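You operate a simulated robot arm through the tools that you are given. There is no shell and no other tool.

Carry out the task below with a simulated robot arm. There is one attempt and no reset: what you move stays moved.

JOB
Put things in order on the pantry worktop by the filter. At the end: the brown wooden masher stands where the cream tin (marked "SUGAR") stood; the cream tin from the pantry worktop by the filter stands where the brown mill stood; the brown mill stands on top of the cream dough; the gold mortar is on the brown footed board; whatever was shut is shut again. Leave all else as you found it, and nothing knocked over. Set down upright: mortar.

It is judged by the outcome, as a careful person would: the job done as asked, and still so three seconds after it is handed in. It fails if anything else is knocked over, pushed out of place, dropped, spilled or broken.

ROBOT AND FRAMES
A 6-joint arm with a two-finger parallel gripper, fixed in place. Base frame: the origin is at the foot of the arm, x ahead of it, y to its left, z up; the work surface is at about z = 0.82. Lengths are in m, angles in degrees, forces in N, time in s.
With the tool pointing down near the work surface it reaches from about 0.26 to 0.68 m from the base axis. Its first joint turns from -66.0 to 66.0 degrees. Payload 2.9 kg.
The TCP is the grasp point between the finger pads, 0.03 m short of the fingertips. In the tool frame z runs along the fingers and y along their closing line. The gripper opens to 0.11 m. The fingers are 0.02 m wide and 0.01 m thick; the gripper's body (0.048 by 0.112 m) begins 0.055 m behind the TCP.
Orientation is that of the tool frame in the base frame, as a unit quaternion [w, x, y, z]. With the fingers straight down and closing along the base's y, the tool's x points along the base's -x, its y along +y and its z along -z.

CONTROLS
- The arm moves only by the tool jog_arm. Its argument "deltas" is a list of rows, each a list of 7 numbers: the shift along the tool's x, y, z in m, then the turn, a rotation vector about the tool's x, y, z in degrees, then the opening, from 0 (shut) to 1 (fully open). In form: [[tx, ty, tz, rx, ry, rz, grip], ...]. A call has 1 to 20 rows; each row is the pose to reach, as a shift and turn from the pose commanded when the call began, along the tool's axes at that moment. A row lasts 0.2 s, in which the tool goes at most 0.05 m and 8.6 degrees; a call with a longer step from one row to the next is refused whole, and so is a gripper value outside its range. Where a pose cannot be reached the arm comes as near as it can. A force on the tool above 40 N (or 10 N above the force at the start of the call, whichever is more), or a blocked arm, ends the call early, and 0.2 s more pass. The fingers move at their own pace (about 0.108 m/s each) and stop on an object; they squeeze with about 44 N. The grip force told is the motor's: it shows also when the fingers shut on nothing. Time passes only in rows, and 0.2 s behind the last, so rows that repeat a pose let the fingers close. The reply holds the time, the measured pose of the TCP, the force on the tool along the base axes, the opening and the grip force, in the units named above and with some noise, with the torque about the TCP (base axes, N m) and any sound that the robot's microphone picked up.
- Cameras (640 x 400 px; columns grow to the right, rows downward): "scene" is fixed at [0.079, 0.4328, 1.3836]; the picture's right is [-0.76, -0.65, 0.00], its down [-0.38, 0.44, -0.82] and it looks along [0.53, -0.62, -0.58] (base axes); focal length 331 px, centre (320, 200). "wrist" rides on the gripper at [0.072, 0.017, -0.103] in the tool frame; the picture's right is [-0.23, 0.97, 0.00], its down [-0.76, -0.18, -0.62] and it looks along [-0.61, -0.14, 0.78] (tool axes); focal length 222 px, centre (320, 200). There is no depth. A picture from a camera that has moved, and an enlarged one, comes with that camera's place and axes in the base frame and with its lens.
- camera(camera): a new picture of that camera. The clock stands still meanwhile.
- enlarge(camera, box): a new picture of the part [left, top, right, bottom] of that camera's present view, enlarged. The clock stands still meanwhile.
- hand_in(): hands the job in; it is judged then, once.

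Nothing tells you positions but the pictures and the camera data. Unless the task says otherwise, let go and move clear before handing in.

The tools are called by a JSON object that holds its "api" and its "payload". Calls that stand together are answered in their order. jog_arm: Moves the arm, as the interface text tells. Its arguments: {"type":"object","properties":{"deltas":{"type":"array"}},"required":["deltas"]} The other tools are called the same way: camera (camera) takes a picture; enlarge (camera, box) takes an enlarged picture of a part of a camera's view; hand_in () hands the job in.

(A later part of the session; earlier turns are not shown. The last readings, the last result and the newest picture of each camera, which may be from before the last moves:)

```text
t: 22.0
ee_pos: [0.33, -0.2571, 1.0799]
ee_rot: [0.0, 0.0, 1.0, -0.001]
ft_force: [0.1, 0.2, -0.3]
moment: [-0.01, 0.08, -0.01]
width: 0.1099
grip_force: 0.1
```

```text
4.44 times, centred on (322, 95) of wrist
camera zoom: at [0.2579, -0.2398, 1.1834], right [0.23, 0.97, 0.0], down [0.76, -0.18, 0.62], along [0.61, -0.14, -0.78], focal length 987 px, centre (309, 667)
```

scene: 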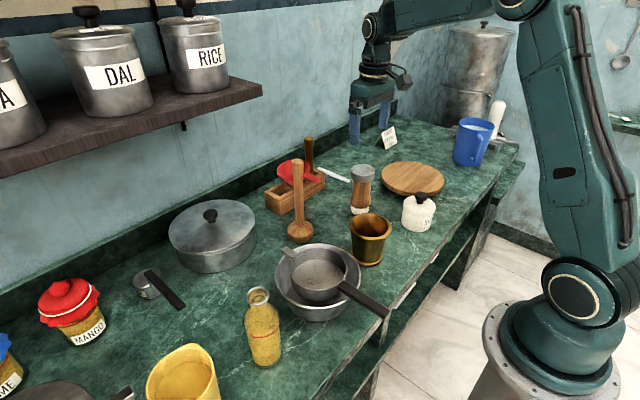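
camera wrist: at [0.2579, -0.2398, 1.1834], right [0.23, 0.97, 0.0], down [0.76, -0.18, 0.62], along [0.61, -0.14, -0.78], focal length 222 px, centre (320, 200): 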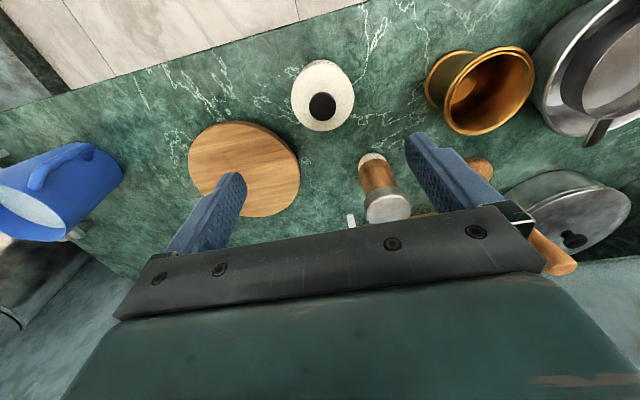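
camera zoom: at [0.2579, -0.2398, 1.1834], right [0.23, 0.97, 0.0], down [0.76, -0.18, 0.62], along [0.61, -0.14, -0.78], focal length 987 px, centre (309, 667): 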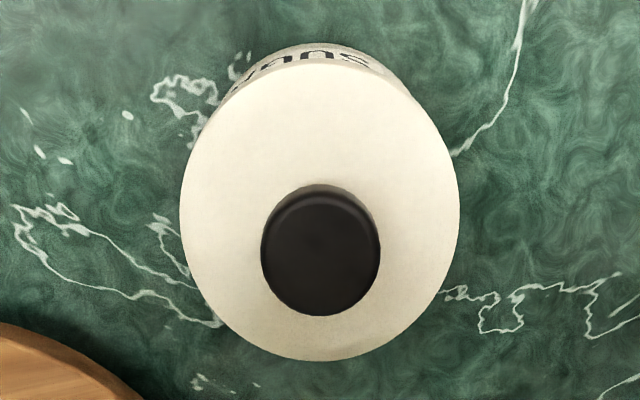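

The lid is about 1 mm wider than the body, so a straight grip might hold only the lid. I'll lower around the tin with the fingers wide open, then test with a tiny lift.

{"api": "jog_arm", "payload": {"deltas": [[0.0, 0.001, 0.04, 0, 0, 0, 1], [0.0, 0.001, 0.08, 0, 0, 0, 1], [0.0, 0.001, 0.12, 0, 0, 0, 1], [0.0, 0.001, 0.14, 0, 0, 0, 1], [0.0, 0.001, 0.14, 0, 0, 0, 1]]}}

{"api": "camera", "payload": {"camera": "wrist"}}

{"api": "enlarge", "payload": {"camera": "scene", "box": [370, 140, 490, 240]}}

```text
t: 23.2
ee_pos: [0.3313, -0.2563, 0.9396]
ee_rot: [-0.001, 0.0, 1.0, 0.0]
ft_force: [-0.1, 0.2, 0.3]
moment: [0.01, 0.0, -0.03]
width: 0.11
grip_force: 0.1
```

```text
taken
camera wrist: at [0.2582, -0.2388, 1.044], right [0.23, 0.97, 0.0], down [0.76, -0.18, 0.62], along [0.61, -0.14, -0.78], focal length 222 px, centre (320, 200)
```

wrist: 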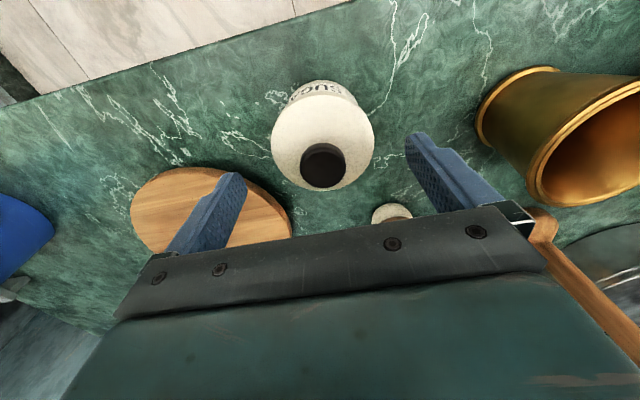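

```text
4.00 times, centred on (430, 190) of scene
camera zoom: at [0.079, 0.4328, 1.3836], right [-0.76, -0.65, 0.0], down [-0.38, 0.44, -0.82], along [0.53, -0.62, -0.58], focal length 1325 px, centre (-120, 240)
```

zoom: 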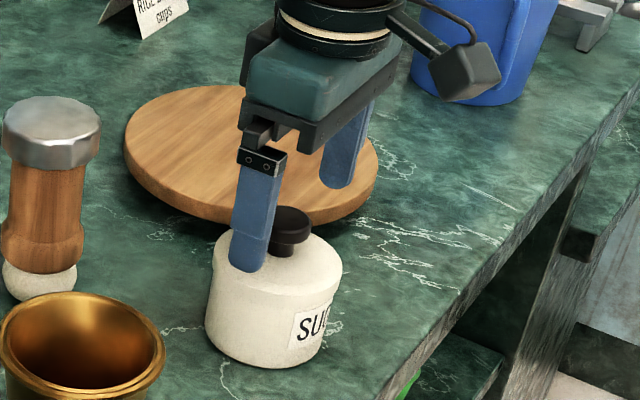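

{"api": "jog_arm", "payload": {"deltas": [[0.001, 0.002, 0.025, 0, 0, 0, 1], [0.001, 0.002, 0.05, 0, 0, 0, 1], [0.001, 0.002, 0.07, 0, 0, 0, 1], [0.001, 0.002, 0.07, 0, 0, 0, 1]]}}

{"api": "camera", "payload": {"camera": "wrist"}}

{"api": "enlarge", "payload": {"camera": "scene", "box": [370, 140, 490, 240]}}

```text
t: 24.2
ee_pos: [0.3294, -0.255, 0.8719]
ee_rot: [0.0, -0.001, 1.0, 0.0]
ft_force: [0.0, -0.3, -0.3]
moment: [-0.01, -0.01, 0.02]
width: 0.11
grip_force: 0.0
```

```text
taken
camera wrist: at [0.2567, -0.236, 0.9753], right [0.23, 0.97, 0.0], down [0.76, -0.18, 0.62], along [0.61, -0.14, -0.78], focal length 222 px, centre (320, 200)
```

wrist: 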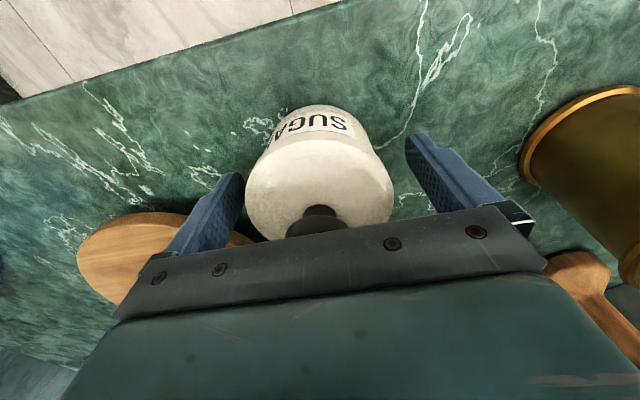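

```text
4.00 times, centred on (430, 190) of scene
camera zoom: at [0.079, 0.4328, 1.3836], right [-0.76, -0.65, 0.0], down [-0.38, 0.44, -0.82], along [0.53, -0.62, -0.58], focal length 1325 px, centre (-120, 240)
```

zoom: 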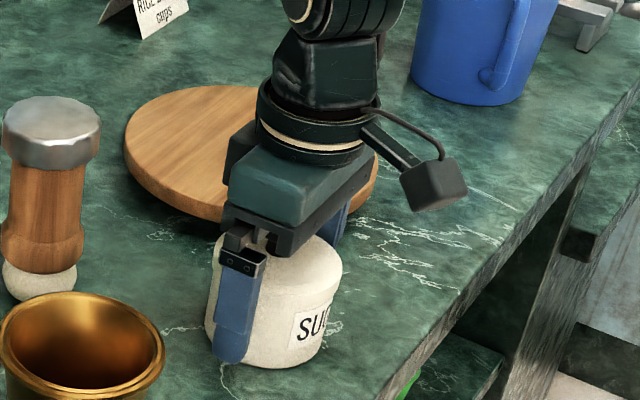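

{"api": "jog_arm", "payload": {"deltas": [[0.0, 0.0, 0.002, 0, 0, 0, 0.9], [0.0, 0.0, 0.002, 0, 0, 0, 0.8], [0.0, 0.0, 0.002, 0, 0, 0, 0.7], [0.0, 0.0, 0.002, 0, 0, 0, 0.6], [0.0, 0.0, 0.002, 0, 0, 0, 0.6]]}}

{"api": "camera", "payload": {"camera": "wrist"}}

{"api": "enlarge", "payload": {"camera": "scene", "box": [395, 180, 465, 240]}}

```text
t: 25.4
ee_pos: [0.3277, -0.2532, 0.8693]
ee_rot: [0.0, 0.0, 1.0, 0.0]
ft_force: [1.4, -0.9, 0.0]
moment: [-0.07, -0.04, -0.03]
width: 0.0781
grip_force: 43.8
heard: snap
```

```text
taken
camera wrist: at [0.2569, -0.2356, 0.9733], right [0.23, 0.97, 0.0], down [0.76, -0.18, 0.62], along [0.61, -0.14, -0.78], focal length 222 px, centre (320, 200)
```

wrist: 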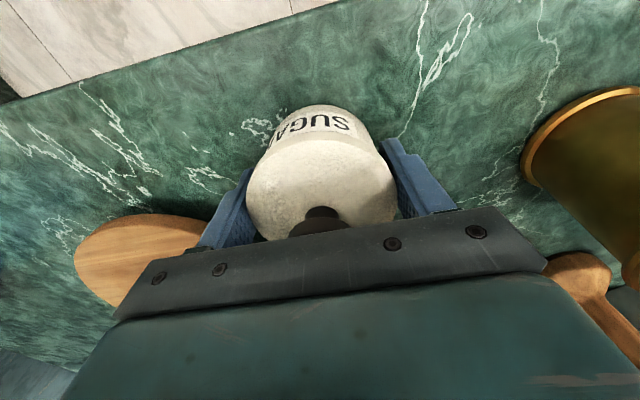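

```text
6.67 times, centred on (430, 210) of scene
camera zoom: at [0.079, 0.4328, 1.3836], right [-0.76, -0.65, 0.0], down [-0.38, 0.44, -0.82], along [0.53, -0.62, -0.58], focal length 2208 px, centre (-413, 133)
```

zoom: 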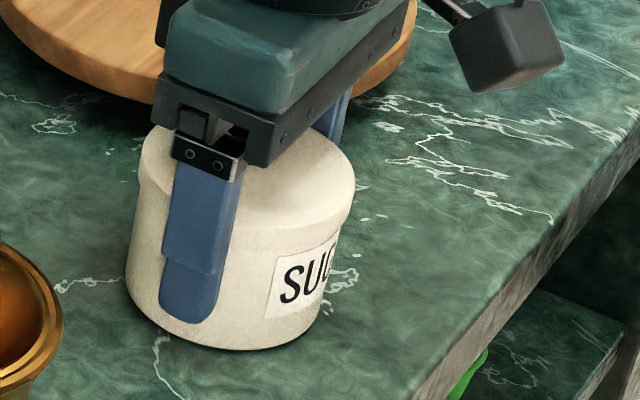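

There was a "snap", so the lid may have been disturbed by the squeeze. I'll release gently and inspect it.

{"api": "jog_arm", "payload": {"deltas": [[0.0, 0.0, 0.0, 0, 0, 0, 0.72], [0.0, 0.0, 0.0, 0, 0, 0, 0.8], [0.0, 0.0, 0.0, 0, 0, 0, 1.0], [0.0, 0.0, 0.0, 0, 0, 0, 1.0], [0.0, 0.0, 0.0, 0, 0, 0, 1.0]]}}

{"api": "enlarge", "payload": {"camera": "scene", "box": [395, 180, 465, 240]}}

{"api": "enlarge", "payload": {"camera": "wrist", "box": [220, 90, 420, 240]}}

```text
t: 26.6
ee_pos: [0.3292, -0.2525, 0.8711]
ee_rot: [0.0, 0.001, 1.0, 0.001]
ft_force: [-0.3, -0.4, 0.1]
moment: [0.02, 0.03, 0.02]
width: 0.1102
grip_force: 0.0
heard: snap
```

```text
6.67 times, centred on (430, 210) of scene
camera zoom: at [0.079, 0.4328, 1.3836], right [-0.76, -0.65, 0.0], down [-0.38, 0.44, -0.82], along [0.53, -0.62, -0.58], focal length 2208 px, centre (-413, 133)
```

zoom: 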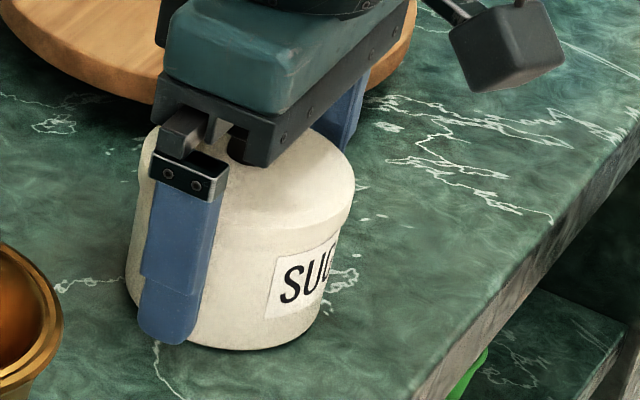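

```text
2.67 times, centred on (320, 165) of wrist
camera zoom: at [0.2569, -0.2356, 0.9733], right [0.23, 0.97, 0.0], down [0.76, -0.18, 0.62], along [0.61, -0.14, -0.78], focal length 592 px, centre (320, 293)
```

zoom: 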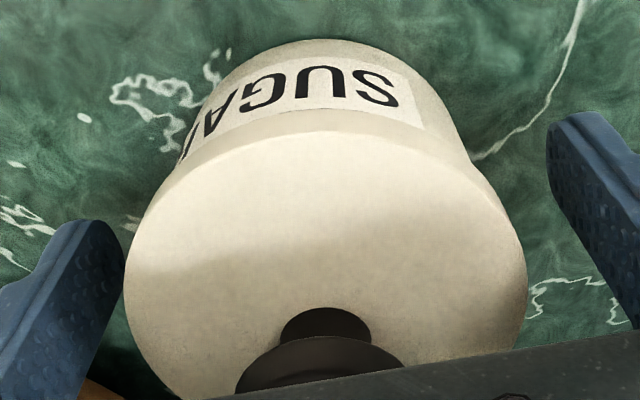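

A second snap on release suggests the lid clicked back on, so I must grip the body below the lid rim. I'll rise, tilt the tool about 45° with the fingers pointing away from the base, and grip only the body.

{"api": "jog_arm", "payload": {"deltas": [[0.0, 0.0, -0.02, 0, 0, 0, 1], [0.0, 0.0, -0.06, 0, 0, 0, 1], [0.0, 0.0, -0.1, 0, 0, 0, 1], [0.0, 0.0, -0.14, 0, 0, 0, 1], [0.0, 0.0, -0.18, 0, 0, 0, 1], [0.0, 0.0, -0.18, 0, 0, 0, 1]]}}

{"api": "enlarge", "payload": {"camera": "scene", "box": [398, 185, 440, 235]}}

{"api": "enlarge", "payload": {"camera": "wrist", "box": [280, 50, 365, 140]}}

```text
t: 28.0
ee_pos: [0.3281, -0.2521, 1.0481]
ee_rot: [0.0, 0.001, 1.0, 0.001]
ft_force: [0.7, 1.2, 0.5]
moment: [-0.02, 0.02, 0.02]
width: 0.1098
grip_force: 0.1
```

```text
8.00 times, centred on (419, 210) of scene
camera zoom: at [0.0789, 0.4328, 1.3836], right [-0.76, -0.65, 0.0], down [-0.38, 0.44, -0.82], along [0.53, -0.62, -0.58], focal length 2650 px, centre (-472, 120)
```

zoom: 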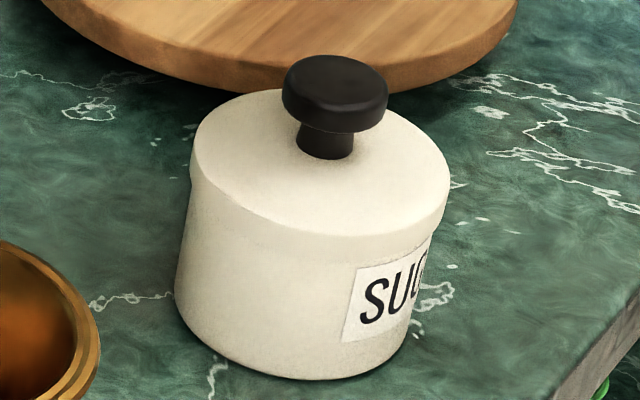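

```text
4.44 times, centred on (322, 95) of wrist
camera zoom: at [0.2566, -0.2348, 1.1526], right [0.23, 0.97, 0.0], down [0.76, -0.18, 0.62], along [0.61, -0.14, -0.78], focal length 987 px, centre (309, 667)
```

zoom: 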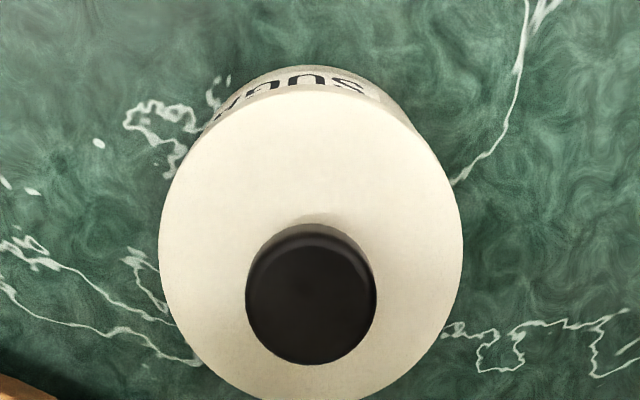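

The tin and lid look unchanged with the lid seated. Now I'll tilt the tool 45° in place, well above everything.

{"api": "jog_arm", "payload": {"deltas": [[0.0, 0.0, 0.0, 0, -8, 0, 1], [0.0, 0.0, 0.0, 0, -16, 0, 1], [0.0, 0.0, 0.0, 0, -24, 0, 1], [0.0, 0.0, 0.0, 0, -32, 0, 1], [0.0, 0.0, 0.0, 0, -40, 0, 1], [0.0, 0.0, 0.0, 0, -45, 0, 1], [0.0, 0.0, 0.0, 0, -45, 0, 1]]}}

{"api": "camera", "payload": {"camera": "scene"}}

{"api": "camera", "payload": {"camera": "wrist"}}

```text
t: 29.6
ee_pos: [0.3293, -0.2533, 1.0481]
ee_rot: [0.383, 0.0, 0.924, 0.0]
ft_force: [0.1, 0.2, 0.6]
moment: [-0.01, 0.01, -0.04]
width: 0.1099
grip_force: 0.0
```

```text
taken
```

scene: 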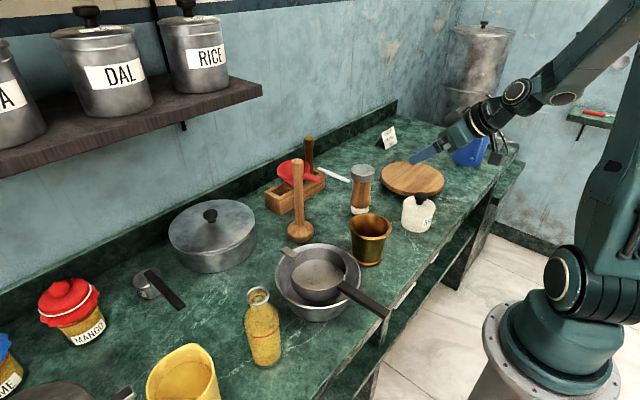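

```text
taken
camera wrist: at [0.2054, -0.2351, 1.0709], right [0.16, 0.97, 0.16], down [0.1, -0.18, 0.98], along [0.98, -0.14, -0.12], focal length 222 px, centre (320, 200)
```

wrist: 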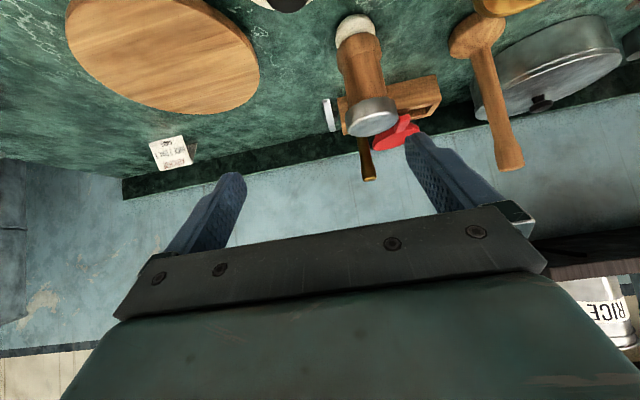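

The tilt is reachable. I'll descend partway with the fingers straddling the tin.

{"api": "jog_arm", "payload": {"deltas": [[0.0075, 0.0005, -0.0075, 0, 0, 0, 1], [0.03, 0.0005, 0.015, 0, 0, 0, 1], [0.055, 0.0005, 0.04, 0, 0, 0, 1], [0.08, 0.0005, 0.065, 0, 0, 0, 1], [0.098, 0.0005, 0.083, 0, 0, 0, 1], [0.098, 0.0005, 0.083, 0, 0, 0, 1]]}}

{"api": "enlarge", "payload": {"camera": "scene", "box": [370, 130, 510, 240]}}

{"api": "camera", "payload": {"camera": "wrist"}}

```text
t: 31.0
ee_pos: [0.3214, -0.2536, 0.9225]
ee_rot: [0.383, -0.001, 0.924, 0.001]
ft_force: [0.0, 0.3, -0.3]
moment: [-0.04, -0.02, 0.02]
width: 0.11
grip_force: 0.0
```

```text
3.64 times, centred on (440, 185) of scene
camera zoom: at [0.079, 0.4328, 1.3836], right [-0.76, -0.65, 0.0], down [-0.38, 0.44, -0.82], along [0.53, -0.62, -0.58], focal length 1204 px, centre (-116, 254)
```

zoom: 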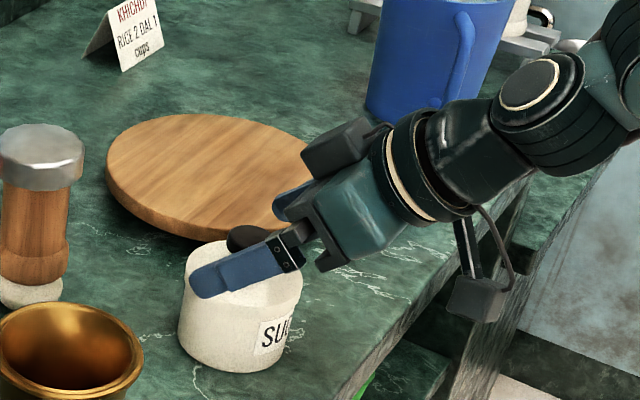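

```text
taken
camera wrist: at [0.1963, -0.2351, 0.9448], right [0.16, 0.97, 0.16], down [0.1, -0.18, 0.98], along [0.98, -0.14, -0.12], focal length 222 px, centre (320, 200)
```

wrist: 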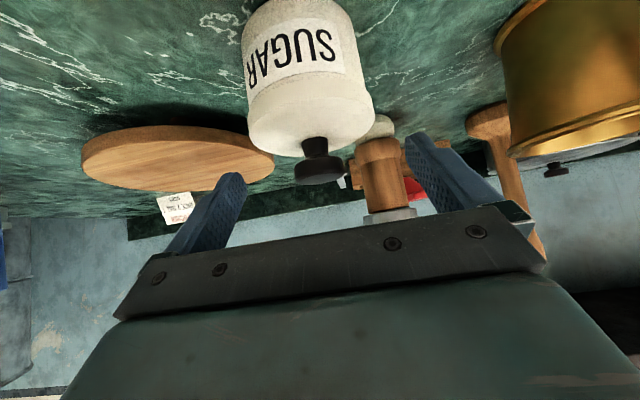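

{"api": "enlarge", "payload": {"camera": "wrist", "box": [220, 0, 400, 200]}}

{"api": "enlarge", "payload": {"camera": "wrist", "box": [70, 100, 290, 240]}}

```text
2.00 times, centred on (310, 100) of wrist
camera zoom: at [0.1963, -0.2351, 0.9448], right [0.16, 0.97, 0.16], down [0.1, -0.18, 0.98], along [0.98, -0.14, -0.12], focal length 444 px, centre (340, 400)
```

zoom: 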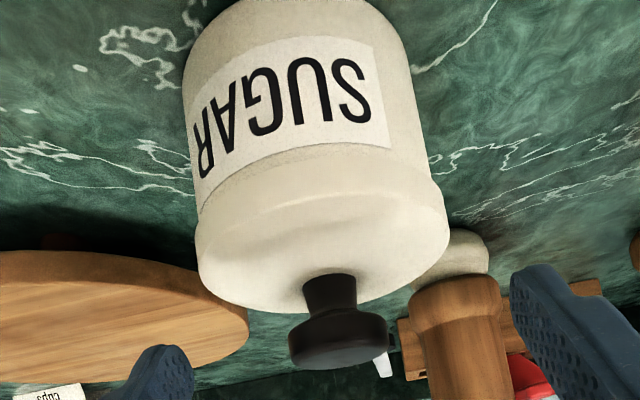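

```text
2.86 times, centred on (180, 170) of wrist
camera zoom: at [0.1963, -0.2351, 0.9448], right [0.16, 0.97, 0.16], down [0.1, -0.18, 0.98], along [0.98, -0.14, -0.12], focal length 635 px, centre (720, 286)
```

zoom: 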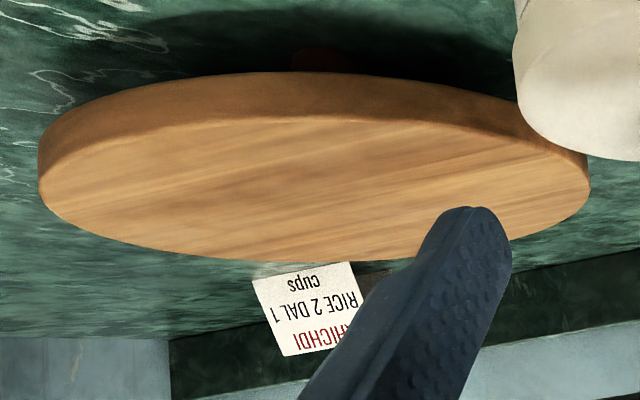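

The horizontal view shows the lid skirt clearly, with its bottom near z ≈ 0.87–0.88. I'll descend so the finger pads sit on the body around z ≈ 0.843.

{"api": "jog_arm", "payload": {"deltas": [[0.018, 0.0, 0.0155, 0, 0, 0, 1], [0.035, 0.0, 0.0325, 0, 0, 0, 1], [0.045, 0.0, 0.0425, 0, 0, 0, 1], [0.0496, 0.0, 0.0471, 0, 0, 0, 1], [0.0496, 0.0, 0.0471, 0, 0, 0, 1]]}}

{"api": "enlarge", "payload": {"camera": "scene", "box": [380, 160, 480, 250]}}

{"api": "camera", "payload": {"camera": "wrist"}}

```text
t: 32.2
ee_pos: [0.3167, -0.2511, 0.852]
ee_rot: [0.383, 0.0, 0.924, -0.001]
ft_force: [-0.3, 0.3, 0.2]
moment: [0.04, 0.02, 0.01]
width: 0.1101
grip_force: 0.1
```

```text
4.44 times, centred on (430, 205) of scene
camera zoom: at [0.079, 0.4328, 1.3836], right [-0.76, -0.65, 0.0], down [-0.38, 0.44, -0.82], along [0.53, -0.62, -0.58], focal length 1472 px, centre (-169, 178)
```

zoom: 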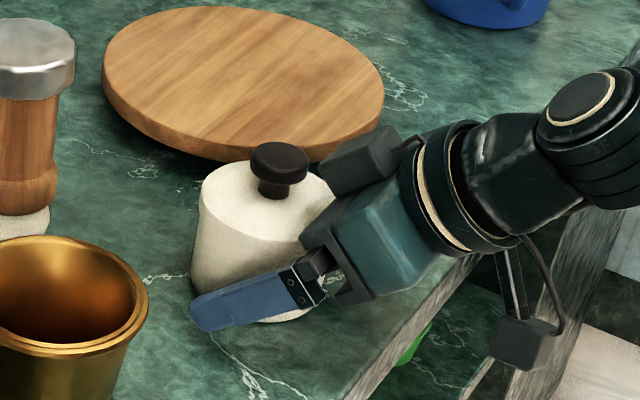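

```text
taken
camera wrist: at [0.1936, -0.2338, 0.8756], right [0.16, 0.97, 0.16], down [0.1, -0.18, 0.98], along [0.98, -0.14, -0.12], focal length 222 px, centre (320, 200)
```

wrist: 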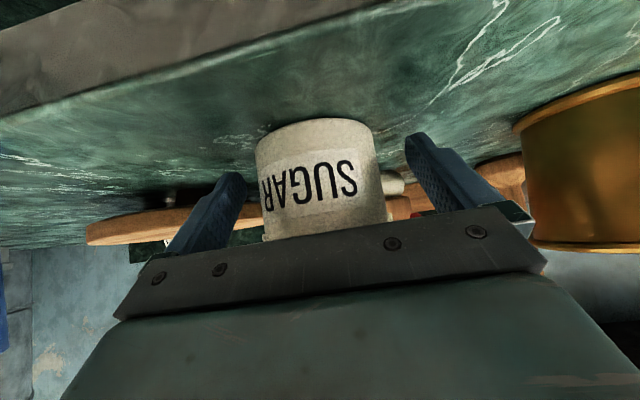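

The fingers straddle the tin's body below the lid. I'll close slowly and listen for a snap.

{"api": "jog_arm", "payload": {"deltas": [[0.0, -0.001, 0.0, 0, 0, 0, 0.9], [0.0, -0.001, 0.0, 0, 0, 0, 0.8], [0.0, -0.001, 0.0, 0, 0, 0, 0.74], [0.0, -0.001, 0.0, 0, 0, 0, 0.7], [0.0, -0.001, 0.0, 0, 0, 0, 0.6], [0.0, -0.001, 0.0, 0, 0, 0, 0.6]]}}

{"api": "enlarge", "payload": {"camera": "scene", "box": [380, 160, 480, 250]}}

{"api": "enlarge", "payload": {"camera": "wrist", "box": [200, 90, 440, 240]}}

```text
t: 33.6
ee_pos: [0.3172, -0.2526, 0.853]
ee_rot: [0.382, 0.0, 0.924, 0.0]
ft_force: [0.6, -1.6, 1.0]
moment: [-0.1, -0.06, -0.04]
width: 0.0774
grip_force: 44.0
```

```text
4.44 times, centred on (430, 205) of scene
camera zoom: at [0.079, 0.4328, 1.3836], right [-0.76, -0.65, 0.0], down [-0.38, 0.44, -0.82], along [0.53, -0.62, -0.58], focal length 1472 px, centre (-169, 178)
```

zoom: 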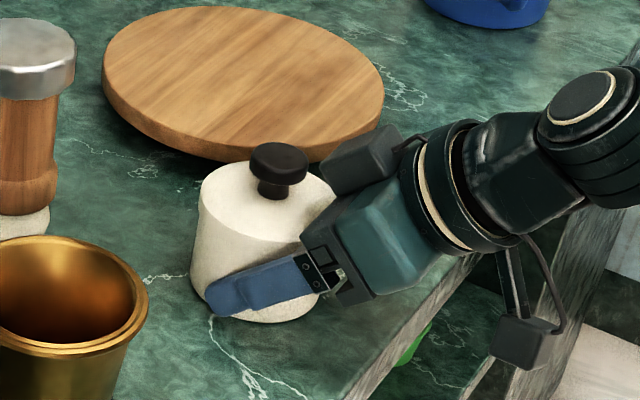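

```text
2.67 times, centred on (320, 165) of wrist
camera zoom: at [0.1935, -0.235, 0.8755], right [0.16, 0.97, 0.16], down [0.1, -0.18, 0.98], along [0.98, -0.14, -0.12], focal length 592 px, centre (320, 293)
```

zoom: 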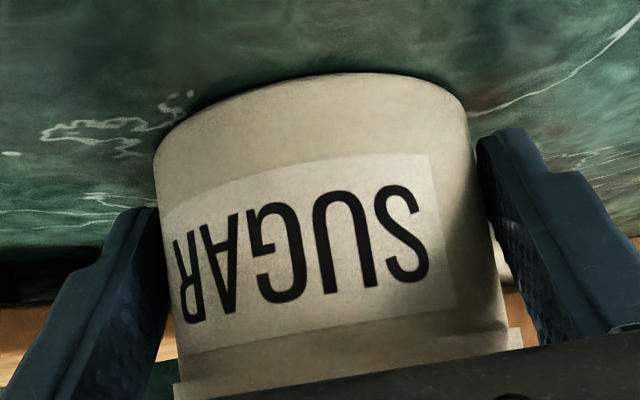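

The body is gripped at 77.4 mm with no snap. Now a small vertical test lift.

{"api": "jog_arm", "payload": {"deltas": [[-0.003, 0.0, -0.003, 0, 0, 0, 0.6], [-0.007, 0.0, -0.007, 0, 0, 0, 0.6], [-0.014, 0.0, -0.014, 0, 0, 0, 0.6], [-0.014, 0.0, -0.014, 0, 0, 0, 0.6]]}}

{"api": "enlarge", "payload": {"camera": "scene", "box": [380, 150, 480, 240]}}

{"api": "enlarge", "payload": {"camera": "wrist", "box": [200, 90, 440, 240]}}

```text
t: 34.6
ee_pos: [0.3167, -0.2529, 0.8724]
ee_rot: [0.383, 0.001, 0.924, -0.001]
ft_force: [0.3, 0.3, -2.5]
moment: [-0.02, 0.03, 0.0]
width: 0.0773
grip_force: 44.2
```

```text
4.44 times, centred on (430, 195) of scene
camera zoom: at [0.079, 0.4328, 1.3836], right [-0.76, -0.65, 0.0], down [-0.38, 0.44, -0.82], along [0.53, -0.62, -0.58], focal length 1472 px, centre (-169, 222)
```

zoom: 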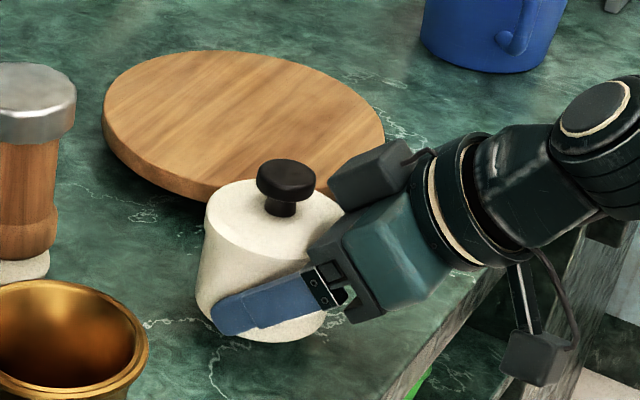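

```text
2.67 times, centred on (320, 165) of wrist
camera zoom: at [0.1929, -0.2347, 0.895], right [0.16, 0.97, 0.16], down [0.1, -0.18, 0.98], along [0.98, -0.14, -0.12], focal length 592 px, centre (320, 293)
```

zoom: 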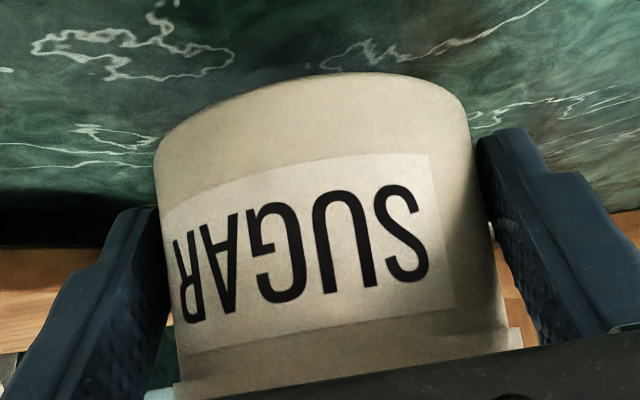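

The tin lifts whole with its lid on. I'll raise it to travel height.

{"api": "jog_arm", "payload": {"deltas": [[-0.025, 0.0, -0.025, 0, 0, 0, 0.6], [-0.05, 0.0, -0.05, 0, 0, 0, 0.6], [-0.075, 0.0, -0.075, 0, 0, 0, 0.6], [-0.1, 0.0, -0.1, 0, 0, 0, 0.6], [-0.113, 0.0, -0.113, 0, 0, 0, 0.6], [-0.113, 0.0, -0.113, 0, 0, 0, 0.6]]}}

{"api": "enlarge", "payload": {"camera": "scene", "box": [340, 50, 540, 250]}}

```text
t: 36.0
ee_pos: [0.3191, -0.2534, 1.0327]
ee_rot: [0.382, 0.001, 0.924, -0.001]
ft_force: [0.6, -0.2, -1.8]
moment: [0.01, 0.02, 0.02]
width: 0.0775
grip_force: 43.9
```

```text
2.00 times, centred on (440, 150) of scene
camera zoom: at [0.079, 0.4328, 1.3836], right [-0.76, -0.65, 0.0], down [-0.38, 0.44, -0.82], along [0.53, -0.62, -0.58], focal length 662 px, centre (80, 300)
```

zoom: 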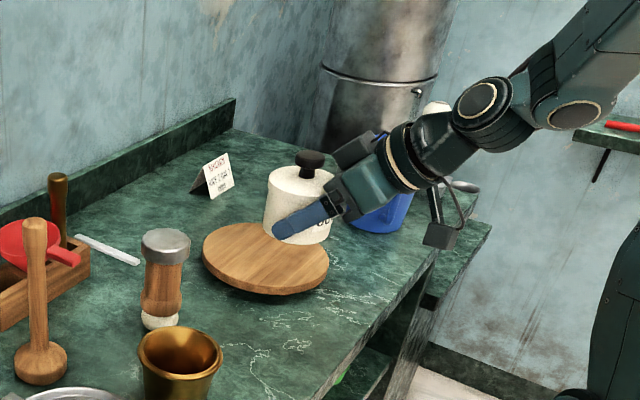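

Tin is held securely. I'll carry it over to above the mill's old place, yawing about 15° on the way so the camera housing clears the board.

{"api": "jog_arm", "payload": {"deltas": [[-0.02, -0.008, 0.02, 1.5, 0, 1.5, 0.6], [-0.045, -0.018, 0.045, 3, 0, 3, 0.6], [-0.07, -0.029, 0.07, 4.5, 0, 4.5, 0.6], [-0.095, -0.039, 0.095, 6, 0, 6, 0.6], [-0.12, -0.05, 0.12, 7.5, 0, 7.5, 0.6], [-0.145, -0.06, 0.145, 9, 0, 9, 0.6], [-0.17, -0.07, 0.17, 10, 0, 10, 0.6], [-0.1867, -0.077, 0.1867, 10.6, 0, 10.6, 0.6], [-0.1867, -0.077, 0.1867, 10.6, 0, 10.6, 0.6], [-0.1867, -0.077, 0.1867, 10.6, 0, 10.6, 0.6]]}}

{"api": "camera", "payload": {"camera": "scene"}}

{"api": "camera", "payload": {"camera": "wrist"}}

```text
t: 38.2
ee_pos: [0.5809, -0.3296, 1.0343]
ee_rot: [0.379, 0.12, 0.916, -0.05]
ft_force: [0.3, 0.3, -3.1]
moment: [0.01, 0.06, 0.01]
width: 0.0773
grip_force: 44.6
```

```text
taken
```

scene: 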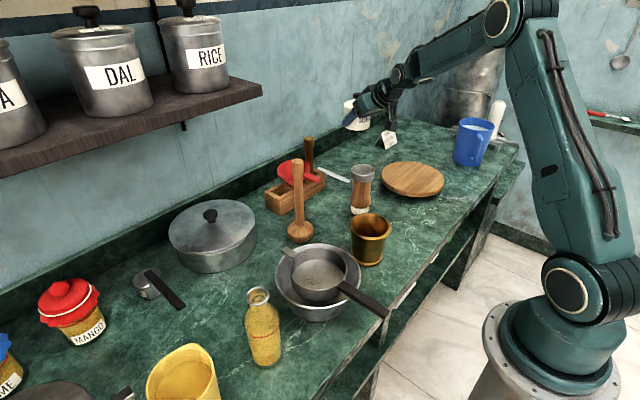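

```text
taken
camera wrist: at [0.4661, -0.2802, 1.0561], right [0.41, 0.9, 0.16], down [0.05, -0.2, 0.98], along [0.91, -0.39, -0.12], focal length 222 px, centre (320, 200)
```

wrist: 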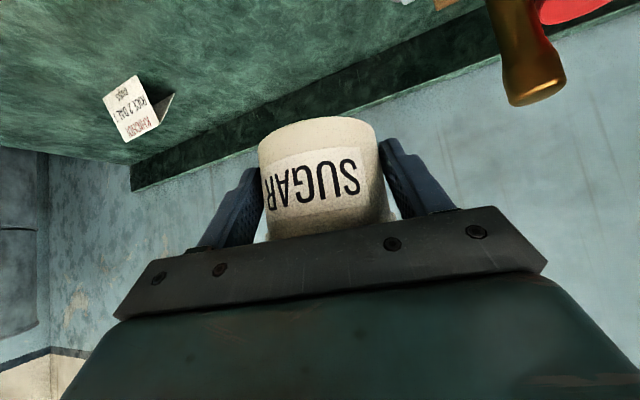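

The tin is above the mill's old spot. I'll lower partway and check clearance to the spoon, board and card.

{"api": "jog_arm", "payload": {"deltas": [[0.025, 0.0, 0.025, 0, 0, 0, 0.6], [0.05, 0.0, 0.05, 0, 0, 0, 0.6], [0.075, 0.0, 0.075, 0, 0, 0, 0.6], [0.095, 0.0, 0.095, 0, 0, 0, 0.6], [0.095, 0.0, 0.095, 0, 0, 0, 0.6]]}}

{"api": "enlarge", "payload": {"camera": "scene", "box": [290, 80, 450, 210]}}

{"api": "camera", "payload": {"camera": "wrist"}}

```text
t: 39.4
ee_pos: [0.5813, -0.3281, 0.8979]
ee_rot: [0.379, 0.122, 0.916, -0.052]
ft_force: [-0.1, 0.0, -2.1]
moment: [0.02, 0.03, -0.02]
width: 0.0774
grip_force: 44.4
```

```text
3.08 times, centred on (370, 145) of scene
camera zoom: at [0.079, 0.4328, 1.3836], right [-0.76, -0.65, 0.0], down [-0.38, 0.44, -0.82], along [0.53, -0.62, -0.58], focal length 1019 px, centre (166, 369)
```

zoom: 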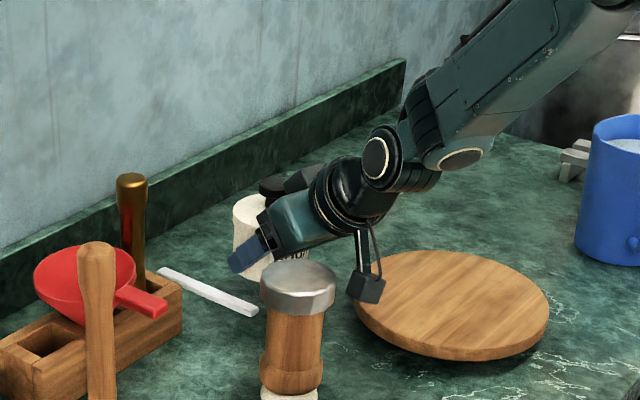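

```text
taken
camera wrist: at [0.4658, -0.2785, 0.9203], right [0.41, 0.9, 0.16], down [0.05, -0.2, 0.98], along [0.91, -0.39, -0.12], focal length 222 px, centre (320, 200)
```

wrist: 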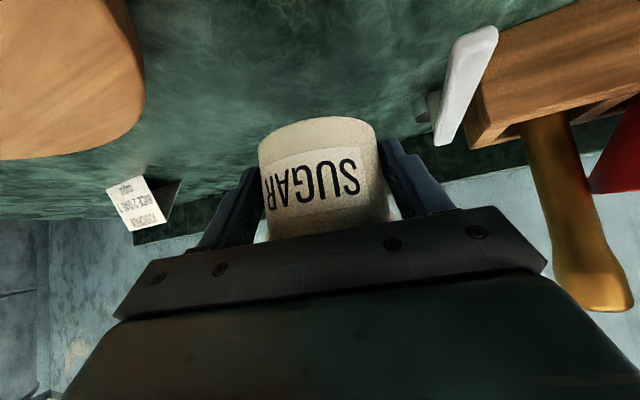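

Clearances look fine. I'll lower the rest of the way and creep to contact.

{"api": "jog_arm", "payload": {"deltas": [[0.012, 0.0, 0.012, 0, 0, 0, 0.6], [0.022, 0.0, 0.022, 0, 0, 0, 0.6], [0.0285, 0.0, 0.0285, 0, 0, 0, 0.6], [0.03, 0.0, 0.03, 0, 0, 0, 0.6], [0.03, 0.0, 0.03, 0, 0, 0, 0.6]]}}

{"api": "enlarge", "payload": {"camera": "scene", "box": [310, 100, 430, 210]}}

```text
t: 40.6
ee_pos: [0.5823, -0.3292, 0.8551]
ee_rot: [0.38, 0.12, 0.916, -0.049]
ft_force: [0.9, -0.4, -2.5]
moment: [0.02, 0.01, -0.01]
width: 0.0773
grip_force: 43.8
```

```text
3.64 times, centred on (370, 155) of scene
camera zoom: at [0.079, 0.4328, 1.3836], right [-0.76, -0.65, 0.0], down [-0.38, 0.44, -0.82], along [0.53, -0.62, -0.58], focal length 1204 px, centre (138, 364)
```

zoom: 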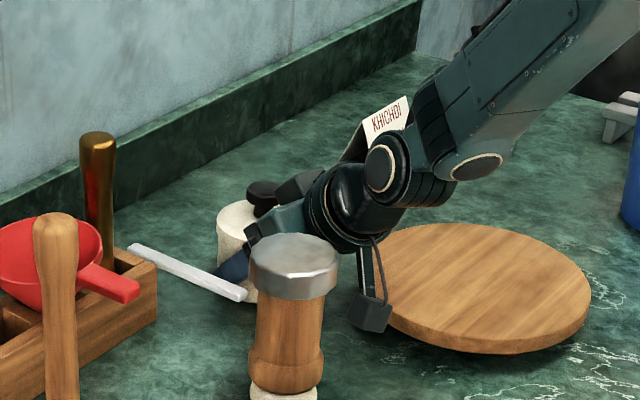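

{"api": "jog_arm", "payload": {"deltas": [[0.0007, 0.0, 0.0007, 0, 0, 0, 0.6], [0.0014, 0.0, 0.0014, 0, 0, 0, 0.6], [0.0014, 0.0, 0.0014, 0, 0, 0, 0.6]]}}

```text
t: 41.4
ee_pos: [0.5806, -0.3313, 0.8544]
ee_rot: [0.379, 0.121, 0.916, -0.05]
ft_force: [-0.4, 0.0, -0.6]
moment: [0.02, 0.03, 0.01]
width: 0.0773
grip_force: 43.9
```

{"api": "jog_arm", "payload": {"deltas": [[0.0004, 0.0, 0.0004, 0, 0, 0, 0.6], [0.0004, 0.0, 0.0004, 0, 0, 0, 0.6]]}}

```text
t: 42.0
ee_pos: [0.5817, -0.3296, 0.8529]
ee_rot: [0.38, 0.12, 0.916, -0.049]
ft_force: [-1.4, -0.2, 2.8]
moment: [0.05, 0.06, -0.01]
width: 0.0773
grip_force: 43.3
```

The tin rests on the worktop. I'll open gradually and rise straight up.

{"api": "jog_arm", "payload": {"deltas": [[0.0, 0.0, 0.0, 0, 0, 0, 0.72], [0.0, 0.0, 0.0, 0, 0, 0, 0.78], [0.0, 0.0, 0.0, 0, 0, 0, 0.9], [0.0, 0.0, 0.0, 0, 0, 0, 0.92], [-0.005, 0.0, -0.005, 0, 0, 0, 0.92], [-0.015, 0.0, -0.015, 0, 0, 0, 0.92], [-0.035, 0.0, -0.035, 0, 0, 0, 0.92], [-0.06, 0.0, -0.06, 0, 0, 0, 0.92], [-0.09, 0.0, -0.09, 0, 0, 0, 0.92], [-0.12, 0.0, -0.12, 0, 0, 0, 0.92], [-0.12, 0.0, -0.12, 0, 0, 0, 0.92]]}}

{"api": "camera", "payload": {"camera": "scene"}}

{"api": "enlarge", "payload": {"camera": "scene", "box": [310, 110, 410, 200]}}

{"api": "camera", "payload": {"camera": "wrist"}}

```text
t: 44.4
ee_pos: [0.5825, -0.3301, 1.0221]
ee_rot: [0.38, 0.121, 0.916, -0.05]
ft_force: [0.9, 0.0, -0.3]
moment: [0.04, -0.01, -0.03]
width: 0.1012
grip_force: 0.0
```

```text
taken
```

scene: 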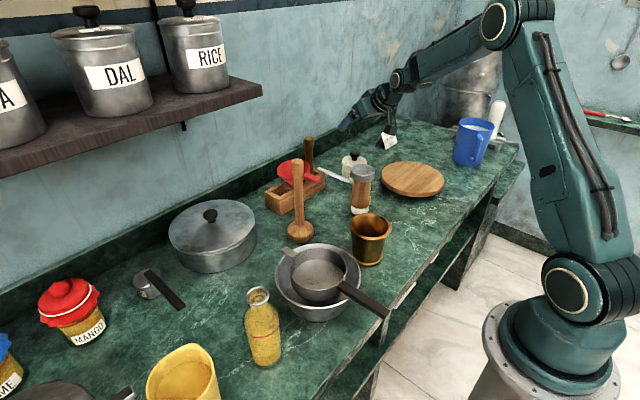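

```text
4.44 times, centred on (360, 155) of scene
camera zoom: at [0.0789, 0.4328, 1.3836], right [-0.76, -0.65, 0.0], down [-0.38, 0.44, -0.82], along [0.53, -0.62, -0.58], focal length 1472 px, centre (142, 400)
```

zoom: 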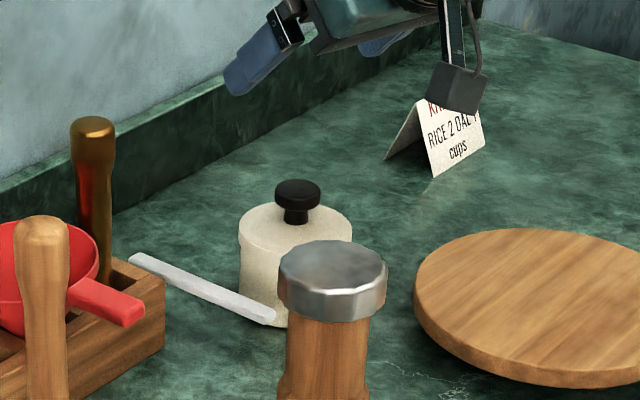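

```text
taken
camera wrist: at [0.467, -0.281, 1.0454], right [0.41, 0.9, 0.16], down [0.05, -0.2, 0.98], along [0.91, -0.39, -0.12], focal length 222 px, centre (320, 200)
```

wrist: 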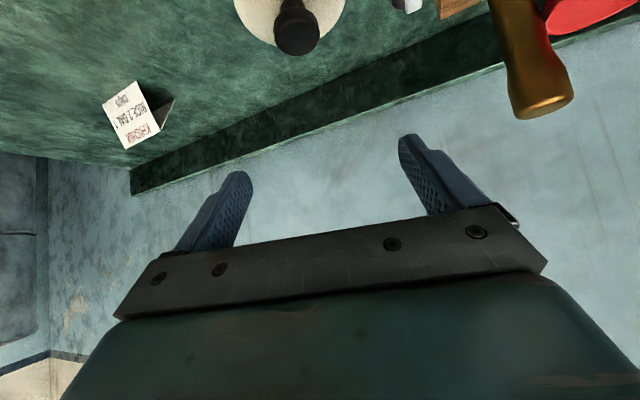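

The tin now stands where the mill was, with its lid on. I'll retreat and return the tool to straight down.

{"api": "jog_arm", "payload": {"deltas": [[0.0, 0.0, -0.035, 0, 0, 0, 0.92], [0.005, 0.018, -0.075, 0, 0, 0, 0.92], [0.01, 0.036, -0.11, 0, 0, 0, 0.92], [0.015, 0.055, -0.145, 0, 0, 0, 0.92], [0.02, 0.075, -0.18, 0, 0, 0, 0.92], [0.0238, 0.0913, -0.2048, 0, 0, 0, 0.92], [0.0238, 0.0913, -0.2048, 0, 0, 0, 0.92]]}}

{"api": "jog_arm", "payload": {"deltas": [[0.0, 0.0, 0.0, 0, 8, 0, 0.92], [0.0, 0.0, 0.0, 0, 16, 0, 0.92], [0.0, 0.0, 0.0, 0, 24, 0, 0.92], [0.0, 0.0, 0.0, 0, 32, 0, 0.92], [0.0, 0.0, 0.0, 0, 40, 0, 0.92], [0.0, 0.0, 0.0, 0, 45, 0, 0.92], [0.0, 0.0, 0.0, 0, 45, 0, 0.92]]}}

{"api": "jog_arm", "payload": {"deltas": [[0.0, 0.0, 0.0, 0, 0, -7.5, 0.92], [0.0, 0.0, 0.0, 0, 0, -15, 0.92], [0.0, 0.0, 0.0, 0, 0, -15, 0.92]]}}

{"api": "camera", "payload": {"camera": "wrist"}}

{"api": "camera", "payload": {"camera": "scene"}}

```text
t: 46.0
ee_pos: [0.4487, -0.1973, 1.149]
ee_rot: [0.379, 0.121, 0.916, -0.05]
ft_force: [-0.5, 0.3, 0.3]
moment: [-0.01, 0.03, -0.02]
width: 0.1013
grip_force: 0.1
```

```text
t: 47.6
ee_pos: [0.4485, -0.1994, 1.1512]
ee_rot: [-0.001, 0.131, 0.991, -0.001]
ft_force: [0.0, -0.5, -0.2]
moment: [0.01, 0.04, -0.01]
width: 0.1012
grip_force: 0.1
```

```text
t: 48.4
ee_pos: [0.449, -0.1996, 1.1507]
ee_rot: [-0.001, -0.001, 1.0, 0.0]
ft_force: [0.6, 0.5, 0.6]
moment: [-0.01, -0.01, -0.01]
width: 0.1015
grip_force: 0.0
```

```text
taken
camera wrist: at [0.3765, -0.1828, 1.255], right [0.23, 0.97, 0.0], down [0.76, -0.18, 0.62], along [0.61, -0.14, -0.78], focal length 222 px, centre (320, 200)
```

wrist: 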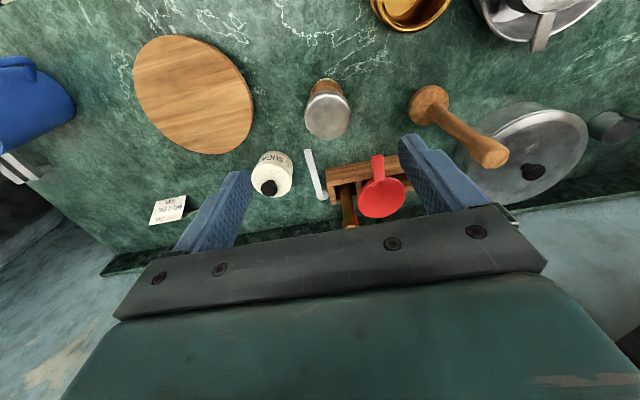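

```text
taken
```

scene: 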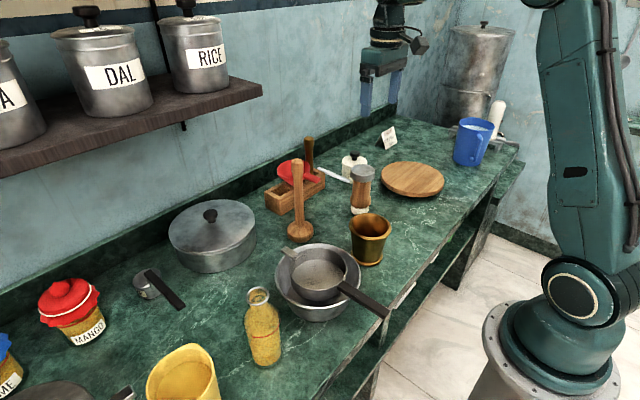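

All is stable. Next is the masher: I'll move above its handle and refine its position.

{"api": "jog_arm", "payload": {"deltas": [[-0.016, 0.037, 0.0, 0, 0, 0, 0.92], [-0.032, 0.074, 0.0, 0, 0, 0, 0.8], [-0.048, 0.11, 0.0, 0, 0, 0, 0.7], [-0.064, 0.147, 0.0, 0, 0, 0, 0.6], [-0.079, 0.1836, 0.01, 0, 0, 0, 0.6], [-0.079, 0.1836, 0.01, 0, 0, 0, 0.6]]}}

{"api": "camera", "payload": {"camera": "wrist"}}

{"api": "enlarge", "payload": {"camera": "wrist", "box": [220, 0, 420, 200]}}

{"api": "enlarge", "payload": {"camera": "scene", "box": [230, 70, 390, 250]}}

```text
t: 49.8
ee_pos: [0.5281, -0.0144, 1.1407]
ee_rot: [0.001, 0.0, 1.0, 0.0]
ft_force: [-0.4, -0.8, 0.1]
moment: [0.0, 0.03, 0.01]
width: 0.0657
grip_force: 0.1
```

```text
taken
camera wrist: at [0.4557, 0.0027, 1.2443], right [0.23, 0.97, 0.0], down [0.76, -0.18, 0.62], along [0.61, -0.14, -0.78], focal length 222 px, centre (320, 200)
```

wrist: 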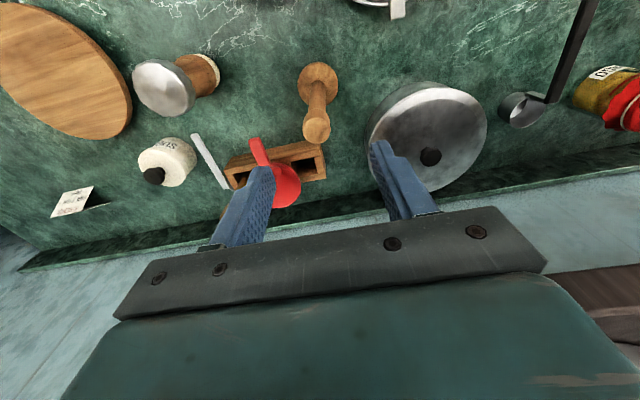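

```text
2.00 times, centred on (320, 100) of wrist
camera zoom: at [0.4557, 0.0027, 1.2443], right [0.23, 0.97, 0.0], down [0.76, -0.18, 0.62], along [0.61, -0.14, -0.78], focal length 444 px, centre (320, 400)
```

zoom: 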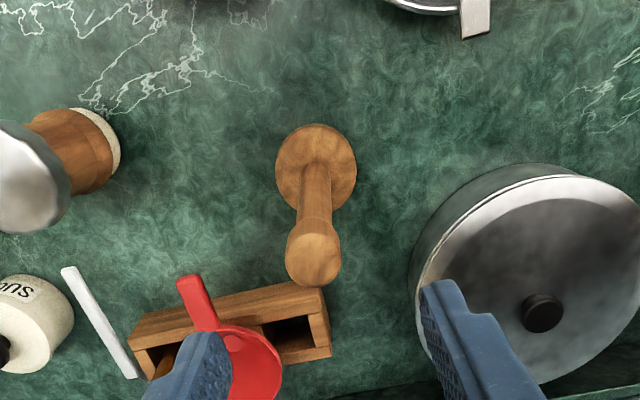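

```text
2.22 times, centred on (310, 160) of scene
camera zoom: at [0.0789, 0.4329, 1.3836], right [-0.76, -0.65, 0.0], down [-0.38, 0.44, -0.82], along [0.53, -0.62, -0.58], focal length 736 px, centre (342, 289)
```

zoom: 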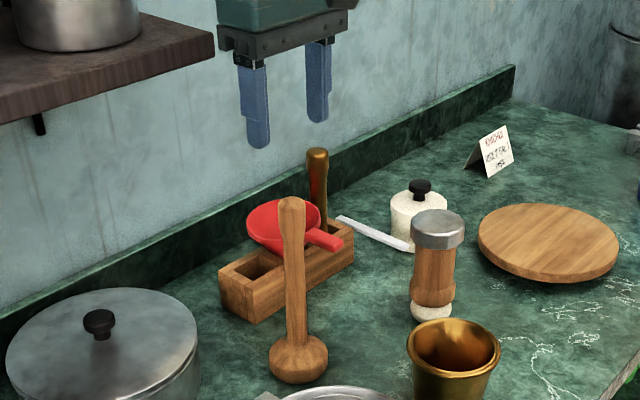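

The masher's axis is at about (0.531, -0.0175), with its top near z = 1.03. I'll lower onto the handle.

{"api": "jog_arm", "payload": {"deltas": [[-0.0033, -0.0032, 0.03, 0, 0, 0, 0.6], [-0.0033, -0.0032, 0.065, 0, 0, 0, 0.6], [-0.0033, -0.0032, 0.1, 0, 0, 0, 0.6], [-0.0033, -0.0032, 0.13, 0, 0, 0, 0.6], [-0.0033, -0.0032, 0.148, 0, 0, 0, 0.6], [-0.0033, -0.0032, 0.148, 0, 0, 0, 0.6]]}}

{"api": "camera", "payload": {"camera": "wrist"}}

{"api": "enlarge", "payload": {"camera": "scene", "box": [250, 120, 370, 250]}}

```text
t: 51.2
ee_pos: [0.5302, -0.0207, 0.9932]
ee_rot: [0.0, 0.0, 1.0, 0.0]
ft_force: [0.2, 0.1, -0.3]
moment: [0.0, 0.03, 0.02]
width: 0.0659
grip_force: 0.0
```

```text
taken
camera wrist: at [0.4589, -0.0024, 1.0966], right [0.23, 0.97, 0.0], down [0.76, -0.18, 0.62], along [0.61, -0.14, -0.78], focal length 222 px, centre (320, 200)
```

wrist: 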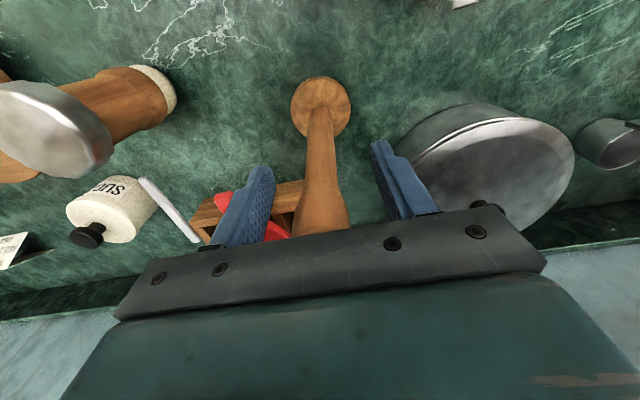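

```text
3.08 times, centred on (310, 185) of scene
camera zoom: at [0.079, 0.4328, 1.3836], right [-0.76, -0.65, 0.0], down [-0.38, 0.44, -0.82], along [0.53, -0.62, -0.58], focal length 1019 px, centre (351, 246)
```

zoom: 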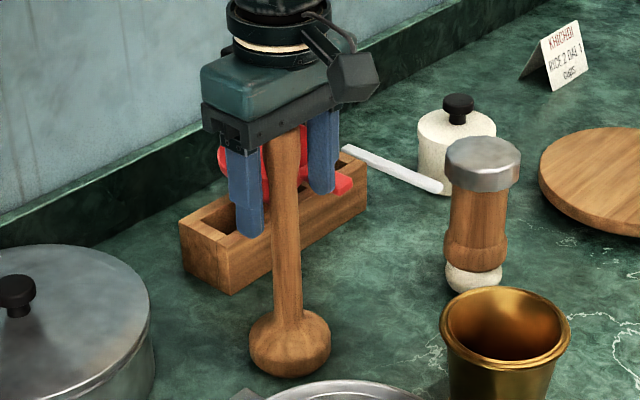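

{"api": "jog_arm", "payload": {"deltas": [[0.0, 0.0, 0.0, 0, 0, 0, 0.45], [0.0, 0.0, 0.0, 0, 0, 0, 0.3], [0.0, 0.0, 0.0, 0, 0, 0, 0.2], [0.0, 0.0, 0.0, 0, 0, 0, 0.1], [0.0, 0.0, 0.0, 0, 0, 0, 0.1]]}}

{"api": "camera", "payload": {"camera": "wrist"}}

{"api": "enlarge", "payload": {"camera": "scene", "box": [250, 120, 370, 250]}}

```text
t: 52.4
ee_pos: [0.5314, -0.0195, 0.9926]
ee_rot: [0.0, -0.001, 1.0, -0.001]
ft_force: [-0.1, -0.4, -0.3]
moment: [0.0, -0.01, -0.01]
width: 0.0259
grip_force: 44.2
```

```text
taken
camera wrist: at [0.4589, -0.0024, 1.0969], right [0.23, 0.97, 0.0], down [0.76, -0.18, 0.62], along [0.61, -0.14, -0.78], focal length 222 px, centre (320, 200)
```

wrist: 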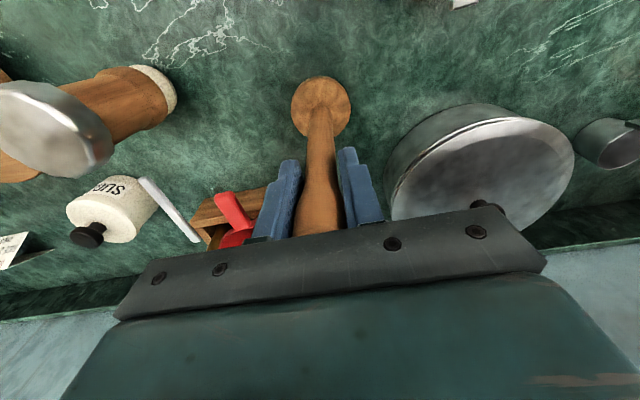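

```text
3.08 times, centred on (310, 185) of scene
camera zoom: at [0.079, 0.4328, 1.3836], right [-0.76, -0.65, 0.0], down [-0.38, 0.44, -0.82], along [0.53, -0.62, -0.58], focal length 1019 px, centre (351, 246)
```

zoom: 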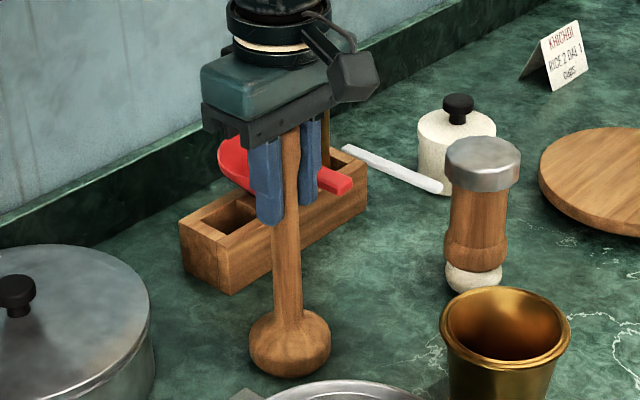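

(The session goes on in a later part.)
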